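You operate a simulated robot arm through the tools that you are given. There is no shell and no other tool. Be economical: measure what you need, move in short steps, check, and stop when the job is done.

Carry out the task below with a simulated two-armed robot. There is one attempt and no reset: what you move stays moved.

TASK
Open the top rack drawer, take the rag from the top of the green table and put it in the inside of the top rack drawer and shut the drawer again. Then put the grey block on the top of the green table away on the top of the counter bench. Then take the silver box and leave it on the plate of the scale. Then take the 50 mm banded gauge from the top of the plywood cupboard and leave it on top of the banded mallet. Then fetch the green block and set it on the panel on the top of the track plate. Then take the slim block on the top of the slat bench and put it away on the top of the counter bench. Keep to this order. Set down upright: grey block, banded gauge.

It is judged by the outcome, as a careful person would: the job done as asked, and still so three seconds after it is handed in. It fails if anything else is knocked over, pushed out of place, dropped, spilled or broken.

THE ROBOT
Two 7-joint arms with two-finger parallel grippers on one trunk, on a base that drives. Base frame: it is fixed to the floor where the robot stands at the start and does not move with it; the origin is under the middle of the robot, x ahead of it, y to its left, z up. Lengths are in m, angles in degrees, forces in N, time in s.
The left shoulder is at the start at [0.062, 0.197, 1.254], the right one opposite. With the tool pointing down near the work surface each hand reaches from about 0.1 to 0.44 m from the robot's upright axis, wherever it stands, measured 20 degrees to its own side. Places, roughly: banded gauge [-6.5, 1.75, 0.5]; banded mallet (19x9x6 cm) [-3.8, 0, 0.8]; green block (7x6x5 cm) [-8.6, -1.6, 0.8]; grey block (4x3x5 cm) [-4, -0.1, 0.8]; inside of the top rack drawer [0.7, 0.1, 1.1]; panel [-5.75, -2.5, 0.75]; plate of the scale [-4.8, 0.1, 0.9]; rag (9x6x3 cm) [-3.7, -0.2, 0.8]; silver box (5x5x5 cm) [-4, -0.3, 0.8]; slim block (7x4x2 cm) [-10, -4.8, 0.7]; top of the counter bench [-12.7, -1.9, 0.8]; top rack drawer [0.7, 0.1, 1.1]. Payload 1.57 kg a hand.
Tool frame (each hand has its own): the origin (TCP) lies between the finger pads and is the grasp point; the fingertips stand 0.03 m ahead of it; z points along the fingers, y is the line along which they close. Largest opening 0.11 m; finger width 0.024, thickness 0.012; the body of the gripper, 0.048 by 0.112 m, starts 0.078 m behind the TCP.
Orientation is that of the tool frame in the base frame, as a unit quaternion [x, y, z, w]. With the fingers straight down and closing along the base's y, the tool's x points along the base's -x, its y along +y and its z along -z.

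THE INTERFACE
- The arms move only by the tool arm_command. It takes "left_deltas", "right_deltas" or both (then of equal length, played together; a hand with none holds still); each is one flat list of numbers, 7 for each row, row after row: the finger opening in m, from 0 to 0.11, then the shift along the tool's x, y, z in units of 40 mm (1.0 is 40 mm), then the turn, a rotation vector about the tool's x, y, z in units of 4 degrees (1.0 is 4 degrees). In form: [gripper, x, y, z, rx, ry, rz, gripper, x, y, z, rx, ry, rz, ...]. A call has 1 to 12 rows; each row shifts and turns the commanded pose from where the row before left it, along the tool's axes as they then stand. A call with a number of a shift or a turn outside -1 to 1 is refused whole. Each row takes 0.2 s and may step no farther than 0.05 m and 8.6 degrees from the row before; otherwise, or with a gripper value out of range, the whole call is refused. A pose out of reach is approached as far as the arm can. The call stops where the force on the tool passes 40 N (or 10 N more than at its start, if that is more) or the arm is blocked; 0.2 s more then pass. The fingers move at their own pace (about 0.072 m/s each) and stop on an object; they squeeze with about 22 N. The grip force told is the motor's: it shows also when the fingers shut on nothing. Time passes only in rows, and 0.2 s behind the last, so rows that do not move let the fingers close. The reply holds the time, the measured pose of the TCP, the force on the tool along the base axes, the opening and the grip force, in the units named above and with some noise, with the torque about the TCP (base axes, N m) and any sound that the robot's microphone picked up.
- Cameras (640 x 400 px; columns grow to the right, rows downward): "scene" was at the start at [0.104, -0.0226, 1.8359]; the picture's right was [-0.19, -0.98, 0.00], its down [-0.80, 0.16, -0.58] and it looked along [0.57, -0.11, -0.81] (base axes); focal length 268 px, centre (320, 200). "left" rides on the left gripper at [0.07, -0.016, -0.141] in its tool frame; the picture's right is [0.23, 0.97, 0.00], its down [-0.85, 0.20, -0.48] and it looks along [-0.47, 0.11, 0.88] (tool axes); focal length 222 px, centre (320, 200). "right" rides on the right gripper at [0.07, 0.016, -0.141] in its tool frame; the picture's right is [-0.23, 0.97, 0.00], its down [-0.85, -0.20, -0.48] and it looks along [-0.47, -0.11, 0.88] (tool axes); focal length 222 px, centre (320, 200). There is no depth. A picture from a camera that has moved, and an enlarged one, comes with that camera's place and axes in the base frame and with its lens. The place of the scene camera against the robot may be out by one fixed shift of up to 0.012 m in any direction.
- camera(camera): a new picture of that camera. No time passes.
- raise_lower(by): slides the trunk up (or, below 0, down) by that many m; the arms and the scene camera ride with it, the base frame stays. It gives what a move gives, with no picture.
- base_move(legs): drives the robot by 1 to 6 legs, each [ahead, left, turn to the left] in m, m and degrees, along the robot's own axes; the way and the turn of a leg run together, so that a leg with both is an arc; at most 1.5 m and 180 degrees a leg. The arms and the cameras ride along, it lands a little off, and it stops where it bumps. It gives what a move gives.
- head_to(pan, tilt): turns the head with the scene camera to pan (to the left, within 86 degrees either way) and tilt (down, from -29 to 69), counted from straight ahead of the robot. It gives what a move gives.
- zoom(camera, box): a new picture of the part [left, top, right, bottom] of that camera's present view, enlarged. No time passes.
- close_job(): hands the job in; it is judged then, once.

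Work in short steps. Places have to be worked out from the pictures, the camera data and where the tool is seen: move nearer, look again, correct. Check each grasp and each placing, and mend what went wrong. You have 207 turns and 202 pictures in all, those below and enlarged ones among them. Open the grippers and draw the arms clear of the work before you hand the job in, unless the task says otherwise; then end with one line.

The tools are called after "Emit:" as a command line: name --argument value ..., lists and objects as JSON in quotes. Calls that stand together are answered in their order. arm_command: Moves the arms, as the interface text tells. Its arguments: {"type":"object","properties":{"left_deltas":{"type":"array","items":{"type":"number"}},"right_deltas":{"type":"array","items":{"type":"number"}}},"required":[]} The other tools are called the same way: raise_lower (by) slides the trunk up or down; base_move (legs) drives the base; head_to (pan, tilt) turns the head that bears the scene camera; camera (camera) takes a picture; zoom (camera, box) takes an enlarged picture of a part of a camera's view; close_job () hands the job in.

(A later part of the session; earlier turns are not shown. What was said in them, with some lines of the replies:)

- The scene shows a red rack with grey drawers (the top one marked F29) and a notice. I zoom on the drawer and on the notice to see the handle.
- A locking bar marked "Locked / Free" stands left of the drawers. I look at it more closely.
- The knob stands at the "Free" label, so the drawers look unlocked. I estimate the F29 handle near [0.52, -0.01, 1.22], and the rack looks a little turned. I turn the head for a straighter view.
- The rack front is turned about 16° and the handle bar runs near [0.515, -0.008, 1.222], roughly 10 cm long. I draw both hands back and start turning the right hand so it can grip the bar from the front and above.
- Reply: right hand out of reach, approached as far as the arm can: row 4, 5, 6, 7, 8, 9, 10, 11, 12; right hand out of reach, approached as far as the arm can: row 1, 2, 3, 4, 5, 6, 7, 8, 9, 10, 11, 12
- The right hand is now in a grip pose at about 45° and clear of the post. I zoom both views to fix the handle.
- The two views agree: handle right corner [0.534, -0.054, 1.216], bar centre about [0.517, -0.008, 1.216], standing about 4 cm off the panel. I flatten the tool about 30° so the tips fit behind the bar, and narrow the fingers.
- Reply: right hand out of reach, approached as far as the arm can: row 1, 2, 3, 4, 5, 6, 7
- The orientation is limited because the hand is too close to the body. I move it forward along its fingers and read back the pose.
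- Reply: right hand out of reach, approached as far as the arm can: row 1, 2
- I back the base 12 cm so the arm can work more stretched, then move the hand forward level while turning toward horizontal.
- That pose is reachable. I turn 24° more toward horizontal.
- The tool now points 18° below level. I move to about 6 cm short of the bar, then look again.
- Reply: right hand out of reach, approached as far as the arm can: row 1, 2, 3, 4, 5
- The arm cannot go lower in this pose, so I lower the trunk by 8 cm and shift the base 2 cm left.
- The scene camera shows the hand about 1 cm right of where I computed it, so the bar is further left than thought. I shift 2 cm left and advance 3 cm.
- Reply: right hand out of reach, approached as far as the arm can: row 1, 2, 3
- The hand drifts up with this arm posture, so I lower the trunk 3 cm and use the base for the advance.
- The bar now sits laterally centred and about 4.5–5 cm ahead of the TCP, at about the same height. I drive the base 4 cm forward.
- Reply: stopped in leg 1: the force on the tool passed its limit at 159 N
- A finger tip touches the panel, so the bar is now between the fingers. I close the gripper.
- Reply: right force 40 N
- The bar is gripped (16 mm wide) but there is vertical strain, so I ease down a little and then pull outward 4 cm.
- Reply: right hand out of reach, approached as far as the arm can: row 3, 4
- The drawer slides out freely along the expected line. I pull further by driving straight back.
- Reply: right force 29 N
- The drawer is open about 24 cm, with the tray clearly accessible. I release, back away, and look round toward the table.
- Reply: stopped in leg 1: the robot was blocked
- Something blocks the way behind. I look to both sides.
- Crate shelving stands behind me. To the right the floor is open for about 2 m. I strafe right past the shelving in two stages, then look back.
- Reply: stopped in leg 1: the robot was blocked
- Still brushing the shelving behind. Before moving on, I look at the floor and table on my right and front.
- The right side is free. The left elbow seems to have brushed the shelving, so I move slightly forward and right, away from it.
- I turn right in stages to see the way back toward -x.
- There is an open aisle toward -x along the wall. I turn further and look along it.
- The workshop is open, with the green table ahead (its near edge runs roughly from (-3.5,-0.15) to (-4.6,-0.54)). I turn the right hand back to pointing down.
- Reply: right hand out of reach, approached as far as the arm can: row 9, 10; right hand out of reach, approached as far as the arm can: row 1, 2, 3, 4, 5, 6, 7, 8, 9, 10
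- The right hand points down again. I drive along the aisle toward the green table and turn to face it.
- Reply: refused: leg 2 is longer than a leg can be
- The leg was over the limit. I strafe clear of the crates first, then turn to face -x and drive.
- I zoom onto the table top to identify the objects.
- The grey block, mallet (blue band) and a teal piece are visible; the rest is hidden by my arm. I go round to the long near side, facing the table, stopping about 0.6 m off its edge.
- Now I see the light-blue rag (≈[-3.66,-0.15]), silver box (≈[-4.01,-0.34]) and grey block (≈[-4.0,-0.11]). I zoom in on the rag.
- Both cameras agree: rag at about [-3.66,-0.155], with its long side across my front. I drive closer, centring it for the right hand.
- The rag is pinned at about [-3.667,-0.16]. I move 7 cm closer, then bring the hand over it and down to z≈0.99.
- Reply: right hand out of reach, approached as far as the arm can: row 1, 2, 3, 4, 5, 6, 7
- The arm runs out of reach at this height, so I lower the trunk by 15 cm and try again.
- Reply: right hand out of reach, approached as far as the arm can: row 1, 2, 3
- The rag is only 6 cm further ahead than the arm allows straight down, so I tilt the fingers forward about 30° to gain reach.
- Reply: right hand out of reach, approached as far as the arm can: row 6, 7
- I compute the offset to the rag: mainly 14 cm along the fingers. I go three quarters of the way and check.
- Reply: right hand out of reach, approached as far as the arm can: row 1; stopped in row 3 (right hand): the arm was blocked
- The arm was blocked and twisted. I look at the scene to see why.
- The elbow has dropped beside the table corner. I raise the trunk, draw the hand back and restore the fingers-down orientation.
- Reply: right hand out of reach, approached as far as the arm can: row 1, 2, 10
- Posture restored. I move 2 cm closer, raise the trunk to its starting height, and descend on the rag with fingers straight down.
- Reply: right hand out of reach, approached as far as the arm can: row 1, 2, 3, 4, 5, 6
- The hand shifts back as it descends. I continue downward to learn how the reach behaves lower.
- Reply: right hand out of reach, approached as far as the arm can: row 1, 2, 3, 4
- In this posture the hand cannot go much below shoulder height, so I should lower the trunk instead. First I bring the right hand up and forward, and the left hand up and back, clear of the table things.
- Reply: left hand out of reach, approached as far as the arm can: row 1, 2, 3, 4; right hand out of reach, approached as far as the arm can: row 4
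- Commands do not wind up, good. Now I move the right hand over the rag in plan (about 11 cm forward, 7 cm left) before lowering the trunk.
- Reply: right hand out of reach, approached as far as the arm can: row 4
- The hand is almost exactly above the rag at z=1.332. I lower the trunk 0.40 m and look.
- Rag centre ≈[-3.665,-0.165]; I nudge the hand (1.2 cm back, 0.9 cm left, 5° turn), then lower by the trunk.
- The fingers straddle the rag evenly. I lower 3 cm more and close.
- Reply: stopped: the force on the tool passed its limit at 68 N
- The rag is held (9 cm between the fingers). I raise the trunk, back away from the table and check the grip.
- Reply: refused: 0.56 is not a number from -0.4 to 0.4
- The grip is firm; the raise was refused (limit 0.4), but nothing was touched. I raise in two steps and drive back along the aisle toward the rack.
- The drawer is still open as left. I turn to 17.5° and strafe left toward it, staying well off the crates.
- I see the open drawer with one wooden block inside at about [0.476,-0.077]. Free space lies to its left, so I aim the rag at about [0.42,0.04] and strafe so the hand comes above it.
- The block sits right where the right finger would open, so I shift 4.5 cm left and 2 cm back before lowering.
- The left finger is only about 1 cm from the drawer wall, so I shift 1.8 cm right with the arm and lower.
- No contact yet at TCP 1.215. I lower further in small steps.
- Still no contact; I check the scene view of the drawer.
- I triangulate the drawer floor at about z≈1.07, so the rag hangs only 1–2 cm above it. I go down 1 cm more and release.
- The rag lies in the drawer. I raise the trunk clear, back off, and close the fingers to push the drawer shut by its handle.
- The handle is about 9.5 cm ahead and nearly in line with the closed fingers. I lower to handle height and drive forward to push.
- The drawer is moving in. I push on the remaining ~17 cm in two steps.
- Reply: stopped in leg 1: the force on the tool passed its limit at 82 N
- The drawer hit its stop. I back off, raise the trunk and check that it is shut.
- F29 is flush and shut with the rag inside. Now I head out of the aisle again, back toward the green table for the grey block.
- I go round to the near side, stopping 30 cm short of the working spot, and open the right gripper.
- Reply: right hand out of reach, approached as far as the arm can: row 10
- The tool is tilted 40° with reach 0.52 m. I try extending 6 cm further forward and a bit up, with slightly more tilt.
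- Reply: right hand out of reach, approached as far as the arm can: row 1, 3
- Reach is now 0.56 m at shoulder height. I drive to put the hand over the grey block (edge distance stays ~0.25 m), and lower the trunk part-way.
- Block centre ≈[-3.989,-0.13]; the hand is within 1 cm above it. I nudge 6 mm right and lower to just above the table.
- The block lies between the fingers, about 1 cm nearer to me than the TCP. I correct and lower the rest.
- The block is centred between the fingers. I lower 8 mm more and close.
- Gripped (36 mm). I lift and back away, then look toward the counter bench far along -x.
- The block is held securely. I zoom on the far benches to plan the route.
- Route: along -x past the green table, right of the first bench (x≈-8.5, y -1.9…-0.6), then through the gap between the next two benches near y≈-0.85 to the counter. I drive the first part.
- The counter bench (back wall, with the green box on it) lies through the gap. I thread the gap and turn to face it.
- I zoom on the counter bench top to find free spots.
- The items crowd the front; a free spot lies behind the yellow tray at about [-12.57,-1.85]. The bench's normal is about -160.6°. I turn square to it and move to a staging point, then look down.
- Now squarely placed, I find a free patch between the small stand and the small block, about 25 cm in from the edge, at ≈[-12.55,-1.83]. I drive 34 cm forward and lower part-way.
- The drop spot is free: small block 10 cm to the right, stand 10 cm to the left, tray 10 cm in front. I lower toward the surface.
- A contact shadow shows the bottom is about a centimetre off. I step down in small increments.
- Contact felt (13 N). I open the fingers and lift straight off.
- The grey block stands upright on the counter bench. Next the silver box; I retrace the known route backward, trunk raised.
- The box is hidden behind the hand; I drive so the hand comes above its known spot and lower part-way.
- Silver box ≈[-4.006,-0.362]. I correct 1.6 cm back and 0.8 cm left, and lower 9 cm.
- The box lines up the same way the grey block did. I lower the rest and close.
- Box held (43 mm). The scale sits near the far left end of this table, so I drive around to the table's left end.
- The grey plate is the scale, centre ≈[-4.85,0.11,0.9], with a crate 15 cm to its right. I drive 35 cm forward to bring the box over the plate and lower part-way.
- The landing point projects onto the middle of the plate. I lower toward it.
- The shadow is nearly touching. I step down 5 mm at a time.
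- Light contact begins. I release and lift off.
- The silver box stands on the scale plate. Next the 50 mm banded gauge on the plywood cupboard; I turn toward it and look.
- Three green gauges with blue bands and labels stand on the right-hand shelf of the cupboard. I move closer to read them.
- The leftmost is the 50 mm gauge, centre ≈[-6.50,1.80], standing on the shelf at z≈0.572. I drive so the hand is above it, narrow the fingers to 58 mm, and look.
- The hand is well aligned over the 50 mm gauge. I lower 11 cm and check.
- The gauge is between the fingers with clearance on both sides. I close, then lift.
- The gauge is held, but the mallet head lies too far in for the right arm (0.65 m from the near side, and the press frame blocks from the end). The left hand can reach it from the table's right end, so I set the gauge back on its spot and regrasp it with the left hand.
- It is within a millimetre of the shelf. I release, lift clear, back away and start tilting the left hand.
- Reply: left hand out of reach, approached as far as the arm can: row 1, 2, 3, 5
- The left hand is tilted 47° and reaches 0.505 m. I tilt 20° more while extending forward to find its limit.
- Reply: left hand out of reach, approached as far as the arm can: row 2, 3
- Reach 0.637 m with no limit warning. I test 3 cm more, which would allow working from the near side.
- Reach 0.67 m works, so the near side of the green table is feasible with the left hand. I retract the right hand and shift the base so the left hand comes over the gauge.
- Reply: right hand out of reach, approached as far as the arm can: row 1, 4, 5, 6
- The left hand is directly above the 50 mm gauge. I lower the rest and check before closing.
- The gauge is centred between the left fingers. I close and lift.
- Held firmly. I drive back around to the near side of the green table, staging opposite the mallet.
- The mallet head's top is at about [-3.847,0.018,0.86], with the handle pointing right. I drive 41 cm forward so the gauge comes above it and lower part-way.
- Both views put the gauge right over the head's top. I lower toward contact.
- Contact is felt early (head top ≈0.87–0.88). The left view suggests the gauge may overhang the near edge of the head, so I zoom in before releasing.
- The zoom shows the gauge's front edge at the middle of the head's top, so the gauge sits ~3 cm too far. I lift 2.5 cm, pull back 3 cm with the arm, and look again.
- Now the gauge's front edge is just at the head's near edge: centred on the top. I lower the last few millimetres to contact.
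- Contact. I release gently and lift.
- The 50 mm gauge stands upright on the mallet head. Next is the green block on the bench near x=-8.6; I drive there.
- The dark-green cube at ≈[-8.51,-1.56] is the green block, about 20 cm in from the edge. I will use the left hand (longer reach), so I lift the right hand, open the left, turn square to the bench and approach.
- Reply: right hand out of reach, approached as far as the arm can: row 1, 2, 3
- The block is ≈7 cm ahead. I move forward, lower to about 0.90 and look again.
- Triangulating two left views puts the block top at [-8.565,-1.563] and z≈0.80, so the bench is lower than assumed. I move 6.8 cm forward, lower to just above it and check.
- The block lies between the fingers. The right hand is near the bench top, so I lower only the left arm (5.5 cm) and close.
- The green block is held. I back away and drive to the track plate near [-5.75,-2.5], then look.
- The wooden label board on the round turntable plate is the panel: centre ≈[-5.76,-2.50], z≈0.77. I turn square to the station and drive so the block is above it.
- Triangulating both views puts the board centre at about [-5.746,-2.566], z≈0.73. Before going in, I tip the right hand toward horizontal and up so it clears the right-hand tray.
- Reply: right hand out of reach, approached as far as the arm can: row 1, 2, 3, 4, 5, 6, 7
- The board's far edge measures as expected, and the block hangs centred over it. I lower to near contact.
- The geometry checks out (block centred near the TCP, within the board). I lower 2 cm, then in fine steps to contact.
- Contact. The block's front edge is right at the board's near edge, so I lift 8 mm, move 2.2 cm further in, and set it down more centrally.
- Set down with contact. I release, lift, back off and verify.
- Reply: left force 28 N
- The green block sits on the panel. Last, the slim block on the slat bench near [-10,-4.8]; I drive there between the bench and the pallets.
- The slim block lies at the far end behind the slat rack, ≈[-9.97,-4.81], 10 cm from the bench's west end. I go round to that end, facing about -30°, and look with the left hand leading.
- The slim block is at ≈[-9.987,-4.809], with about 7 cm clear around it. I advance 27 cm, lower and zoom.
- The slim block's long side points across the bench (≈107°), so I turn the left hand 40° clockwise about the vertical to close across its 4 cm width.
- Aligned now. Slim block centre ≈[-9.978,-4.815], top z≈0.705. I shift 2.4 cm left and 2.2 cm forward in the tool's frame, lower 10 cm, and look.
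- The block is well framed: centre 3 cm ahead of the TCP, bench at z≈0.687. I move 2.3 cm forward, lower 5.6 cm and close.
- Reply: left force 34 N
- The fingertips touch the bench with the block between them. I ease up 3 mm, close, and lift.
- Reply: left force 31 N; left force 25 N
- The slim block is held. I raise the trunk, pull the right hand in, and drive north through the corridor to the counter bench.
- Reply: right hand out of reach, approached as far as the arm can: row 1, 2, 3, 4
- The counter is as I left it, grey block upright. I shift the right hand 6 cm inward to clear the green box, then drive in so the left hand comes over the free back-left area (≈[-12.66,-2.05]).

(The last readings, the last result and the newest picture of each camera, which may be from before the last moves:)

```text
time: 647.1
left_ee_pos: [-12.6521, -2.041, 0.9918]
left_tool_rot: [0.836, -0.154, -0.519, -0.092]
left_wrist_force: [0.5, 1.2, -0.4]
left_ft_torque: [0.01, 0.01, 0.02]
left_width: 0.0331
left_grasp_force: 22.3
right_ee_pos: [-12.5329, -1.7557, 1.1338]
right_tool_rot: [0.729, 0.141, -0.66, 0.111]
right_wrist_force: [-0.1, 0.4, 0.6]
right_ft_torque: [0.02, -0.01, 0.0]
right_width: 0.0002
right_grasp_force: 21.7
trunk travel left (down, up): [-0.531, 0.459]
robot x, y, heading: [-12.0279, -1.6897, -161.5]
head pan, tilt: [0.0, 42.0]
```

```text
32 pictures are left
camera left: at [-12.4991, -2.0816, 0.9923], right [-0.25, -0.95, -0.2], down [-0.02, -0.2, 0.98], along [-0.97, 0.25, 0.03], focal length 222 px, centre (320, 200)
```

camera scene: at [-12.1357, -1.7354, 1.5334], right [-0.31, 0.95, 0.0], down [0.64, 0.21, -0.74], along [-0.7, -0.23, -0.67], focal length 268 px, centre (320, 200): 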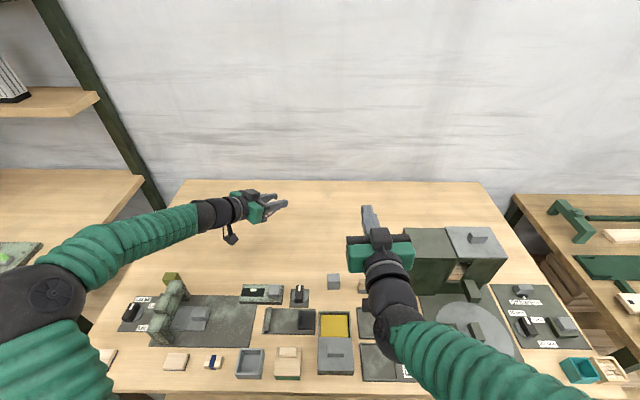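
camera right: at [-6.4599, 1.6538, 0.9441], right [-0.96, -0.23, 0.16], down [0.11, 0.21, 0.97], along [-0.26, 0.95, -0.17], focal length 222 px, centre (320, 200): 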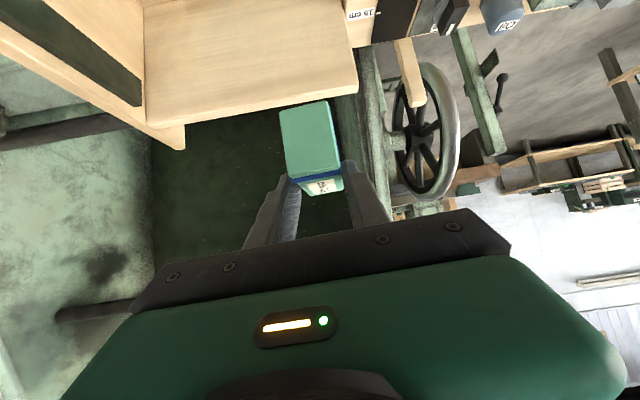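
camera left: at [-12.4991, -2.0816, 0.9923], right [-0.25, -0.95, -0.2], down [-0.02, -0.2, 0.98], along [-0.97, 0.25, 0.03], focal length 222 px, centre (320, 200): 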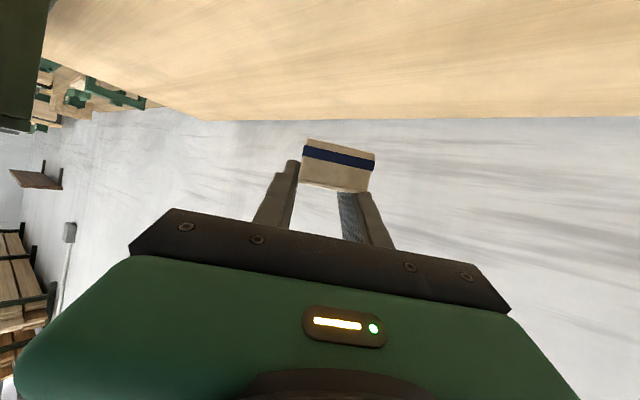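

The left forearm would pass close to the green arch if I lowered here. I move the right hand further inward and strafe 13 cm right to get clear, then check.

Emit:
arm_command --right_deltas '[0.0, 0, 0.8, 0, 0, 0, 0, 0.0, 0, 0.8, 0, 0, 0, 0, 0.0, 0, 0.8, 0, 0, 0, 0, 0.0, 0, 0.8, 0, 0, 0, 0]'

Emit:
base_move --legs '[[0.01, -0.13, 0]]'

Emit:
raise_lower --by -0.06

Emit:
camera --camera "scene"

```text
time: 648.1
left_ee_pos: [-12.6528, -2.0404, 0.9917]
left_tool_rot: [0.835, -0.155, -0.519, -0.094]
left_wrist_force: [-0.4, -0.9, 0.1]
left_ft_torque: [0.03, 0.05, 0.0]
left_width: 0.0329
left_grasp_force: 21.9
right_ee_pos: [-12.5534, -1.7866, 1.1498]
right_tool_rot: [0.732, 0.058, -0.677, 0.057]
right_wrist_force: [0.4, 0.2, 0.1]
right_ft_torque: [-0.02, 0.0, 0.01]
right_width: 0.0
right_grasp_force: 21.4
trunk travel left (down, up): [-0.531, 0.459]
robot x, y, heading: [-12.0276, -1.6911, -161.8]
head pan, tilt: [0.0, 42.0]
stopped in row 4 (right hand): the arm was blocked; the commanded pose is now the measured one
```

```text
time: 649.4
left_ee_pos: [-12.698, -1.9327, 0.9897]
left_tool_rot: [0.835, -0.152, -0.521, -0.095]
left_wrist_force: [-0.2, -1.9, -0.7]
left_ft_torque: [0.06, 0.02, -0.05]
left_width: 0.0331
left_grasp_force: 22.1
right_ee_pos: [-12.5966, -1.6804, 1.1455]
right_tool_rot: [0.733, 0.066, -0.675, 0.054]
right_wrist_force: [-0.4, -0.5, -0.7]
right_ft_torque: [-0.02, 0.0, -0.02]
right_width: 0.0
right_grasp_force: 21.5
trunk travel left (down, up): [-0.531, 0.459]
robot x, y, heading: [-12.075, -1.5723, -161.1]
head pan, tilt: [0.0, 42.0]
```

```text
time: 650.4
left_ee_pos: [-12.7033, -1.9129, 0.9325]
left_tool_rot: [0.836, -0.157, -0.518, -0.088]
left_wrist_force: [0.4, -0.7, -0.1]
left_ft_torque: [-0.01, -0.02, 0.0]
left_width: 0.033
left_grasp_force: 22.1
right_ee_pos: [-12.6051, -1.65, 1.0812]
right_tool_rot: [0.736, 0.053, -0.673, 0.054]
right_wrist_force: [-0.9, 0.6, -0.2]
right_ft_torque: [-0.01, 0.01, 0.1]
right_width: 0.0
right_grasp_force: 21.6
trunk travel left (down, up): [-0.471, 0.519]
robot x, y, heading: [-12.0764, -1.5718, -161.6]
head pan, tilt: [0.0, 42.0]
```

```text
31 pictures are left
camera scene: at [-12.1883, -1.6077, 1.4717], right [-0.31, 0.95, -0.01], down [0.64, 0.21, -0.74], along [-0.7, -0.24, -0.67], focal length 268 px, centre (320, 200)
```

scene: 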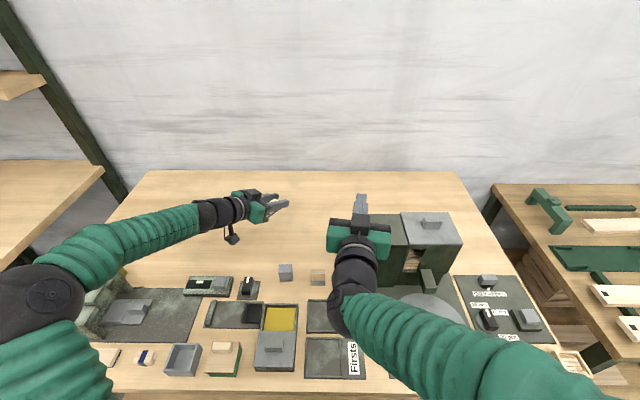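

Lowering the trunk further would bring the left elbow down onto the green arch. Instead I lower only the left arm, letting the hand come back a little.

Emit:
arm_command --left_deltas '[0.0, 0.73, 0, -0.05, 0, 0, 0, 0.0, 0.73, 0, -0.05, 0, 0, 0]'

Emit:
camera --camera "scene"

```text
time: 651.0
left_ee_pos: [-12.6766, -1.9283, 0.8816]
left_tool_rot: [0.836, -0.155, -0.519, -0.089]
left_wrist_force: [0.1, 0.2, 0.6]
left_ft_torque: [0.02, 0.0, 0.03]
left_width: 0.0331
left_grasp_force: 22.2
right_ee_pos: [-12.6045, -1.6597, 1.0826]
right_tool_rot: [0.735, 0.057, -0.673, 0.053]
right_wrist_force: [0.2, -0.3, 0.6]
right_ft_torque: [-0.02, 0.0, 0.01]
right_width: 0.0
right_grasp_force: 21.5
trunk travel left (down, up): [-0.471, 0.519]
robot x, y, heading: [-12.073, -1.5746, -161.5]
head pan, tilt: [0.0, 42.0]
```

```text
30 pictures are left
camera scene: at [-12.1855, -1.6182, 1.4727], right [-0.32, 0.95, 0.0], down [0.64, 0.21, -0.74], along [-0.7, -0.23, -0.67], focal length 268 px, centre (320, 200)
```

scene: 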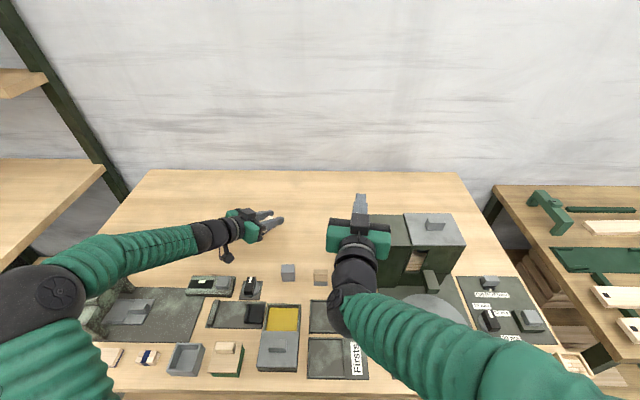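

That works with the elbow staying put. I continue straight down 3 cm with the arm.

Emit:
arm_command --left_deltas '[0.0, 0.67, 0, 0.34, 0, 0, 0, 0.0, 0, 0, 0, 0, 0, 0]'

Emit:
camera --camera "left"

Emit:
camera --camera "scene"

```text
time: 651.6
left_ee_pos: [-12.6743, -1.9324, 0.8528]
left_tool_rot: [0.836, -0.154, -0.519, -0.09]
left_wrist_force: [-0.6, 0.5, 0.4]
left_ft_torque: [0.03, 0.02, -0.05]
left_width: 0.0328
left_grasp_force: 21.5
right_ee_pos: [-12.6027, -1.6622, 1.084]
right_tool_rot: [0.735, 0.055, -0.674, 0.052]
right_wrist_force: [0.4, -0.3, -0.6]
right_ft_torque: [0.0, -0.01, 0.01]
right_width: 0.0002
right_grasp_force: 21.4
trunk travel left (down, up): [-0.471, 0.519]
robot x, y, heading: [-12.0748, -1.5745, -161.6]
head pan, tilt: [0.0, 42.0]
```

```text
29 pictures are left
camera left: at [-12.5198, -1.9729, 0.8532], right [-0.25, -0.95, -0.19], down [-0.02, -0.2, 0.98], along [-0.97, 0.25, 0.03], focal length 222 px, centre (320, 200)
```

left: 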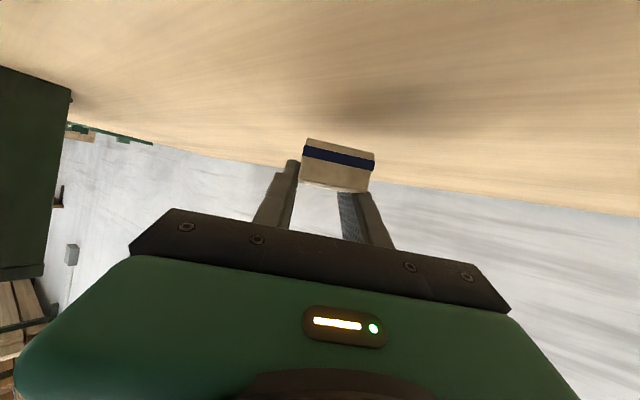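

```text
28 pictures are left
camera scene: at [-12.1839, -1.6205, 1.4734], right [-0.32, 0.95, 0.0], down [0.64, 0.21, -0.74], along [-0.7, -0.23, -0.67], focal length 268 px, centre (320, 200)
```

scene: 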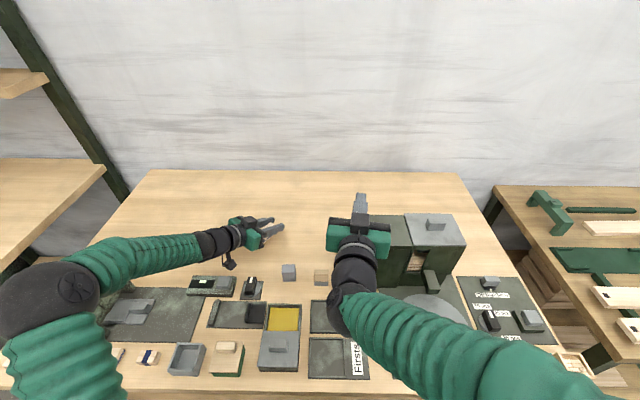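

About 1.5 cm remains (shadow below). I lower in small arm steps.

Emit:
arm_command --left_deltas '[0.0, 0.22, 0, 0.11, 0, 0, 0, 0.0, 0, 0, 0, 0, 0, 0]'

Emit:
arm_command --left_deltas '[0.0, 0.12, 0, 0.06, 0, 0, 0, 0.0, 0, 0, 0, 0, 0, 0]'

```text
time: 652.2
left_ee_pos: [-12.6734, -1.9321, 0.843]
left_tool_rot: [0.836, -0.155, -0.519, -0.091]
left_wrist_force: [0.0, -0.7, -0.4]
left_ft_torque: [-0.02, 0.0, 0.01]
left_width: 0.0329
left_grasp_force: 21.8
right_ee_pos: [-12.6037, -1.6594, 1.0857]
right_tool_rot: [0.734, 0.055, -0.675, 0.052]
right_wrist_force: [-0.1, -0.3, -0.5]
right_ft_torque: [-0.01, 0.02, -0.01]
right_width: 0.0
right_grasp_force: 21.2
trunk travel left (down, up): [-0.471, 0.519]
robot x, y, heading: [-12.0777, -1.5722, -161.5]
head pan, tilt: [0.0, 42.0]
```

```text
time: 652.8
left_ee_pos: [-12.6754, -1.9308, 0.8371]
left_tool_rot: [0.836, -0.155, -0.518, -0.09]
left_wrist_force: [-1.1, 0.2, -0.1]
left_ft_torque: [-0.02, 0.04, 0.0]
left_width: 0.0329
left_grasp_force: 21.7
right_ee_pos: [-12.6047, -1.6603, 1.0852]
right_tool_rot: [0.734, 0.054, -0.675, 0.052]
right_wrist_force: [-0.5, 0.1, 0.3]
right_ft_torque: [0.0, 0.01, 0.0]
right_width: 0.0
right_grasp_force: 21.4
trunk travel left (down, up): [-0.471, 0.519]
robot x, y, heading: [-12.0764, -1.5722, -161.4]
head pan, tilt: [0.0, 42.0]
```

Emit:
arm_command --left_deltas '[0.0, 0.1, 0, 0.05, 0, 0, 0, 0.0, 0, 0, 0, 0, 0, 0]'

Emit:
zoom --camera "left" --box '[240, 100, 440, 225]'

```text
time: 653.4
left_ee_pos: [-12.6745, -1.9322, 0.8348]
left_tool_rot: [0.836, -0.155, -0.519, -0.09]
left_wrist_force: [-0.4, 0.5, -0.3]
left_ft_torque: [0.0, -0.03, 0.01]
left_width: 0.0331
left_grasp_force: 22.0
right_ee_pos: [-12.604, -1.6605, 1.085]
right_tool_rot: [0.734, 0.054, -0.675, 0.052]
right_wrist_force: [0.6, 0.5, -0.1]
right_ft_torque: [0.0, -0.05, 0.03]
right_width: 0.0
right_grasp_force: 21.3
trunk travel left (down, up): [-0.471, 0.519]
robot x, y, heading: [-12.0764, -1.5711, -161.5]
head pan, tilt: [0.0, 42.0]
```

```text
3.20 times, centred on (340, 162) of left
camera zoom: at [-12.5207, -1.9719, 0.8345], right [-0.25, -0.95, -0.19], down [-0.02, -0.19, 0.98], along [-0.97, 0.25, 0.03], focal length 711 px, centre (256, 320)
```

zoom: 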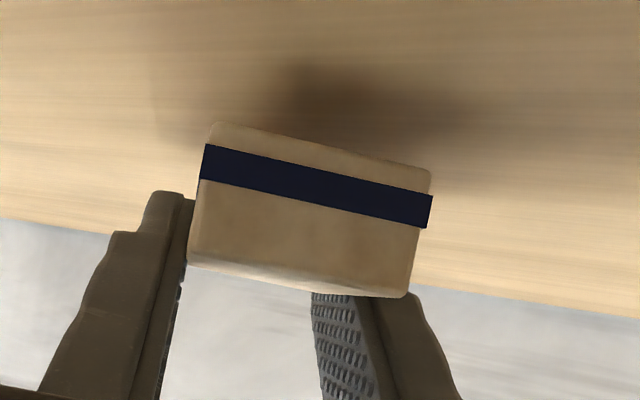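

Emit:
arm_command --left_deltas '[0.0, 0.1, 0, 0.05, 0, 0, 0, 0.0, 0, 0, 0, 0, 0, 0]'

Emit:
arm_command --left_deltas '[0.0, 0.1, 0, 0.05, 0, 0, 0, 0.0, 0, 0, 0, 0, 0, 0]'

```text
time: 654.0
left_ee_pos: [-12.6753, -1.9312, 0.8297]
left_tool_rot: [0.836, -0.155, -0.518, -0.09]
left_wrist_force: [-1.3, 0.3, -0.9]
left_ft_torque: [0.02, -0.01, 0.02]
left_width: 0.0327
left_grasp_force: 21.7
right_ee_pos: [-12.6049, -1.6589, 1.0853]
right_tool_rot: [0.734, 0.055, -0.674, 0.053]
right_wrist_force: [0.4, 0.0, -0.2]
right_ft_torque: [-0.02, -0.01, -0.01]
right_width: 0.0003
right_grasp_force: 21.6
trunk travel left (down, up): [-0.471, 0.519]
robot x, y, heading: [-12.0756, -1.5741, -161.6]
head pan, tilt: [0.0, 42.0]
```

```text
time: 654.8
left_ee_pos: [-12.6765, -1.9323, 0.8275]
left_tool_rot: [0.834, -0.156, -0.521, -0.089]
left_wrist_force: [-0.3, 0.0, 7.3]
left_ft_torque: [-0.2, -1.26, 0.0]
left_width: 0.0331
left_grasp_force: 21.7
right_ee_pos: [-12.6059, -1.6578, 1.0852]
right_tool_rot: [0.735, 0.052, -0.675, 0.051]
right_wrist_force: [-0.5, -0.9, 0.1]
right_ft_torque: [0.01, 0.03, 0.0]
right_width: 0.0004
right_grasp_force: 21.3
trunk travel left (down, up): [-0.471, 0.519]
robot x, y, heading: [-12.0749, -1.5722, -161.4]
head pan, tilt: [0.0, 42.0]
stopped in row 2 (left hand): the force on the tool passed its limit at 42 N (the readings are from after the stop); the commanded pose is now the measured one
```

Firm contact with the counter. I release, raise the arm the way it came, and check.

Emit:
arm_command --left_deltas '[0.04, 0, 0, 0, 0, 0, 0, 0.065, 0, 0, 0, 0, 0, 0, 0.065, 0, 0, 0, 0, 0, 0]'

Emit:
raise_lower --by 0.25

Emit:
camera --camera "scene"

```text
time: 655.5
left_ee_pos: [-12.6765, -1.9341, 0.8273]
left_tool_rot: [0.834, -0.156, -0.522, -0.089]
left_wrist_force: [-7.5, -2.2, 3.6]
left_ft_torque: [-0.16, -0.63, -0.62]
left_width: 0.065
left_grasp_force: 0.0
right_ee_pos: [-12.6056, -1.6569, 1.0845]
right_tool_rot: [0.735, 0.054, -0.674, 0.051]
right_wrist_force: [-0.1, 0.9, -0.8]
right_ft_torque: [0.01, 0.0, -0.02]
right_width: 0.0
right_grasp_force: 21.3
trunk travel left (down, up): [-0.471, 0.519]
robot x, y, heading: [-12.0782, -1.5729, -161.7]
head pan, tilt: [0.0, 42.0]
```

```text
time: 658.1
left_ee_pos: [-12.676, -1.9323, 1.0781]
left_tool_rot: [0.834, -0.155, -0.521, -0.088]
left_wrist_force: [0.0, -0.7, 0.3]
left_ft_torque: [0.01, -0.01, -0.03]
left_width: 0.065
left_grasp_force: 0.1
right_ee_pos: [-12.6042, -1.6619, 1.3358]
right_tool_rot: [0.734, 0.054, -0.675, 0.053]
right_wrist_force: [0.1, 0.0, 0.2]
right_ft_torque: [0.04, 0.0, 0.01]
right_width: 0.0
right_grasp_force: 20.4
trunk travel left (down, up): [-0.721, 0.269]
robot x, y, heading: [-12.0754, -1.5714, -161.5]
head pan, tilt: [0.0, 42.0]
```

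```text
26 pictures are left
camera scene: at [-12.1858, -1.619, 1.7233], right [-0.32, 0.95, 0.0], down [0.64, 0.21, -0.74], along [-0.7, -0.23, -0.67], focal length 268 px, centre (320, 200)
```

scene: 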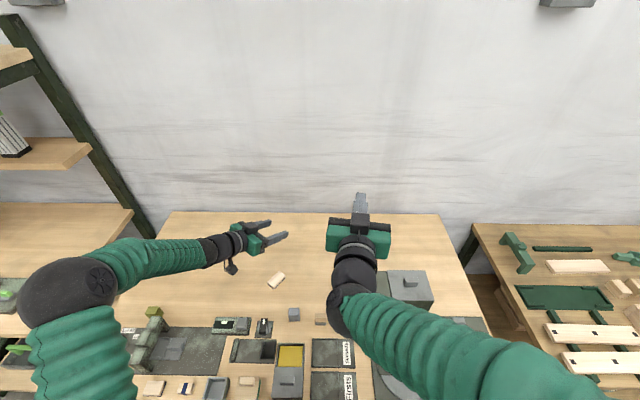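

The slim block lies flat on the counter, and the grey block and arch are in place. I back off, open both grippers, and take a last look.

Emit:
base_move --legs '[[-0.5, 0, 0]]'

Emit:
arm_command --right_deltas '[0.1, 0, 0, 0, 0, 0, 0, 0.1, 0, 0, 0, 0, 0, 0, 0.1, 0, 0, 0, 0, 0, 0]' --left_deltas '[0.1, 0, 0, 0, 0, 0, 0, 0.1, 0, 0, 0, 0, 0, 0, 0.1, 0, 0, 0, 0, 0, 0]'

Emit:
zoom --camera "scene" --box '[180, 110, 460, 285]'

```text
time: 661.1
left_ee_pos: [-12.2041, -1.777, 1.0777]
left_tool_rot: [0.835, -0.153, -0.522, -0.087]
left_wrist_force: [-0.3, -0.3, -0.1]
left_ft_torque: [0.0, 0.01, 0.01]
left_width: 0.0652
left_grasp_force: 0.1
right_ee_pos: [-12.1314, -1.5052, 1.3345]
right_tool_rot: [0.734, 0.056, -0.674, 0.054]
right_wrist_force: [0.3, -0.1, 0.7]
right_ft_torque: [0.0, 0.01, 0.01]
right_width: 0.0003
right_grasp_force: 21.2
trunk travel left (down, up): [-0.721, 0.269]
robot x, y, heading: [-11.6027, -1.4148, -161.3]
head pan, tilt: [0.0, 42.0]
```

```text
time: 661.9
left_ee_pos: [-12.2005, -1.777, 1.0808]
left_tool_rot: [0.835, -0.154, -0.522, -0.087]
left_wrist_force: [0.2, -0.9, -0.2]
left_ft_torque: [-0.01, 0.02, 0.01]
left_width: 0.0999
left_grasp_force: 0.0
right_ee_pos: [-12.1274, -1.5033, 1.3369]
right_tool_rot: [0.734, 0.056, -0.675, 0.055]
right_wrist_force: [0.2, 0.4, -0.4]
right_ft_torque: [0.01, 0.01, 0.01]
right_width: 0.1
right_grasp_force: 0.1
trunk travel left (down, up): [-0.721, 0.269]
robot x, y, heading: [-11.6033, -1.4153, -161.3]
head pan, tilt: [0.0, 42.0]
```

```text
2.29 times, centred on (320, 198) of scene
camera zoom: at [-11.7113, -1.4607, 1.7234], right [-0.32, 0.95, 0.0], down [0.64, 0.21, -0.74], along [-0.7, -0.24, -0.67], focal length 613 px, centre (320, 206)
```

zoom: 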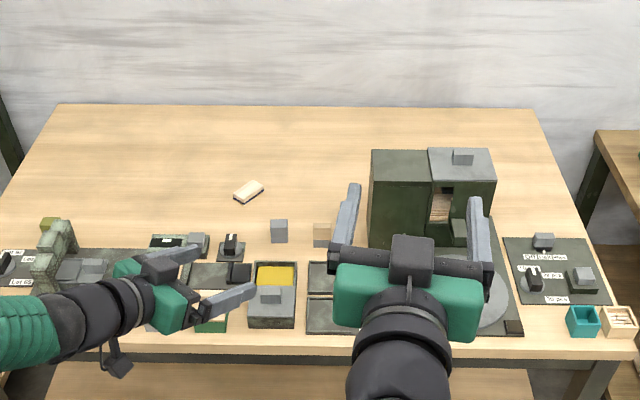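

The counter shows the slim block lying flat behind the grey block, which is still upright. Everything else there is undisturbed, both grippers are open and the arms are clear, so I hand the job in.

Emit:
close_job

```text
The job is handed in.
```

All six steps were done in the order asked and the job is handed in. The rag is in the shut top drawer, the silver box is on the scale, the 50 mm gauge is upright on the mallet head, and the green block is on the panel. The grey block (upright) and the slim block (flat) are on the counter bench.
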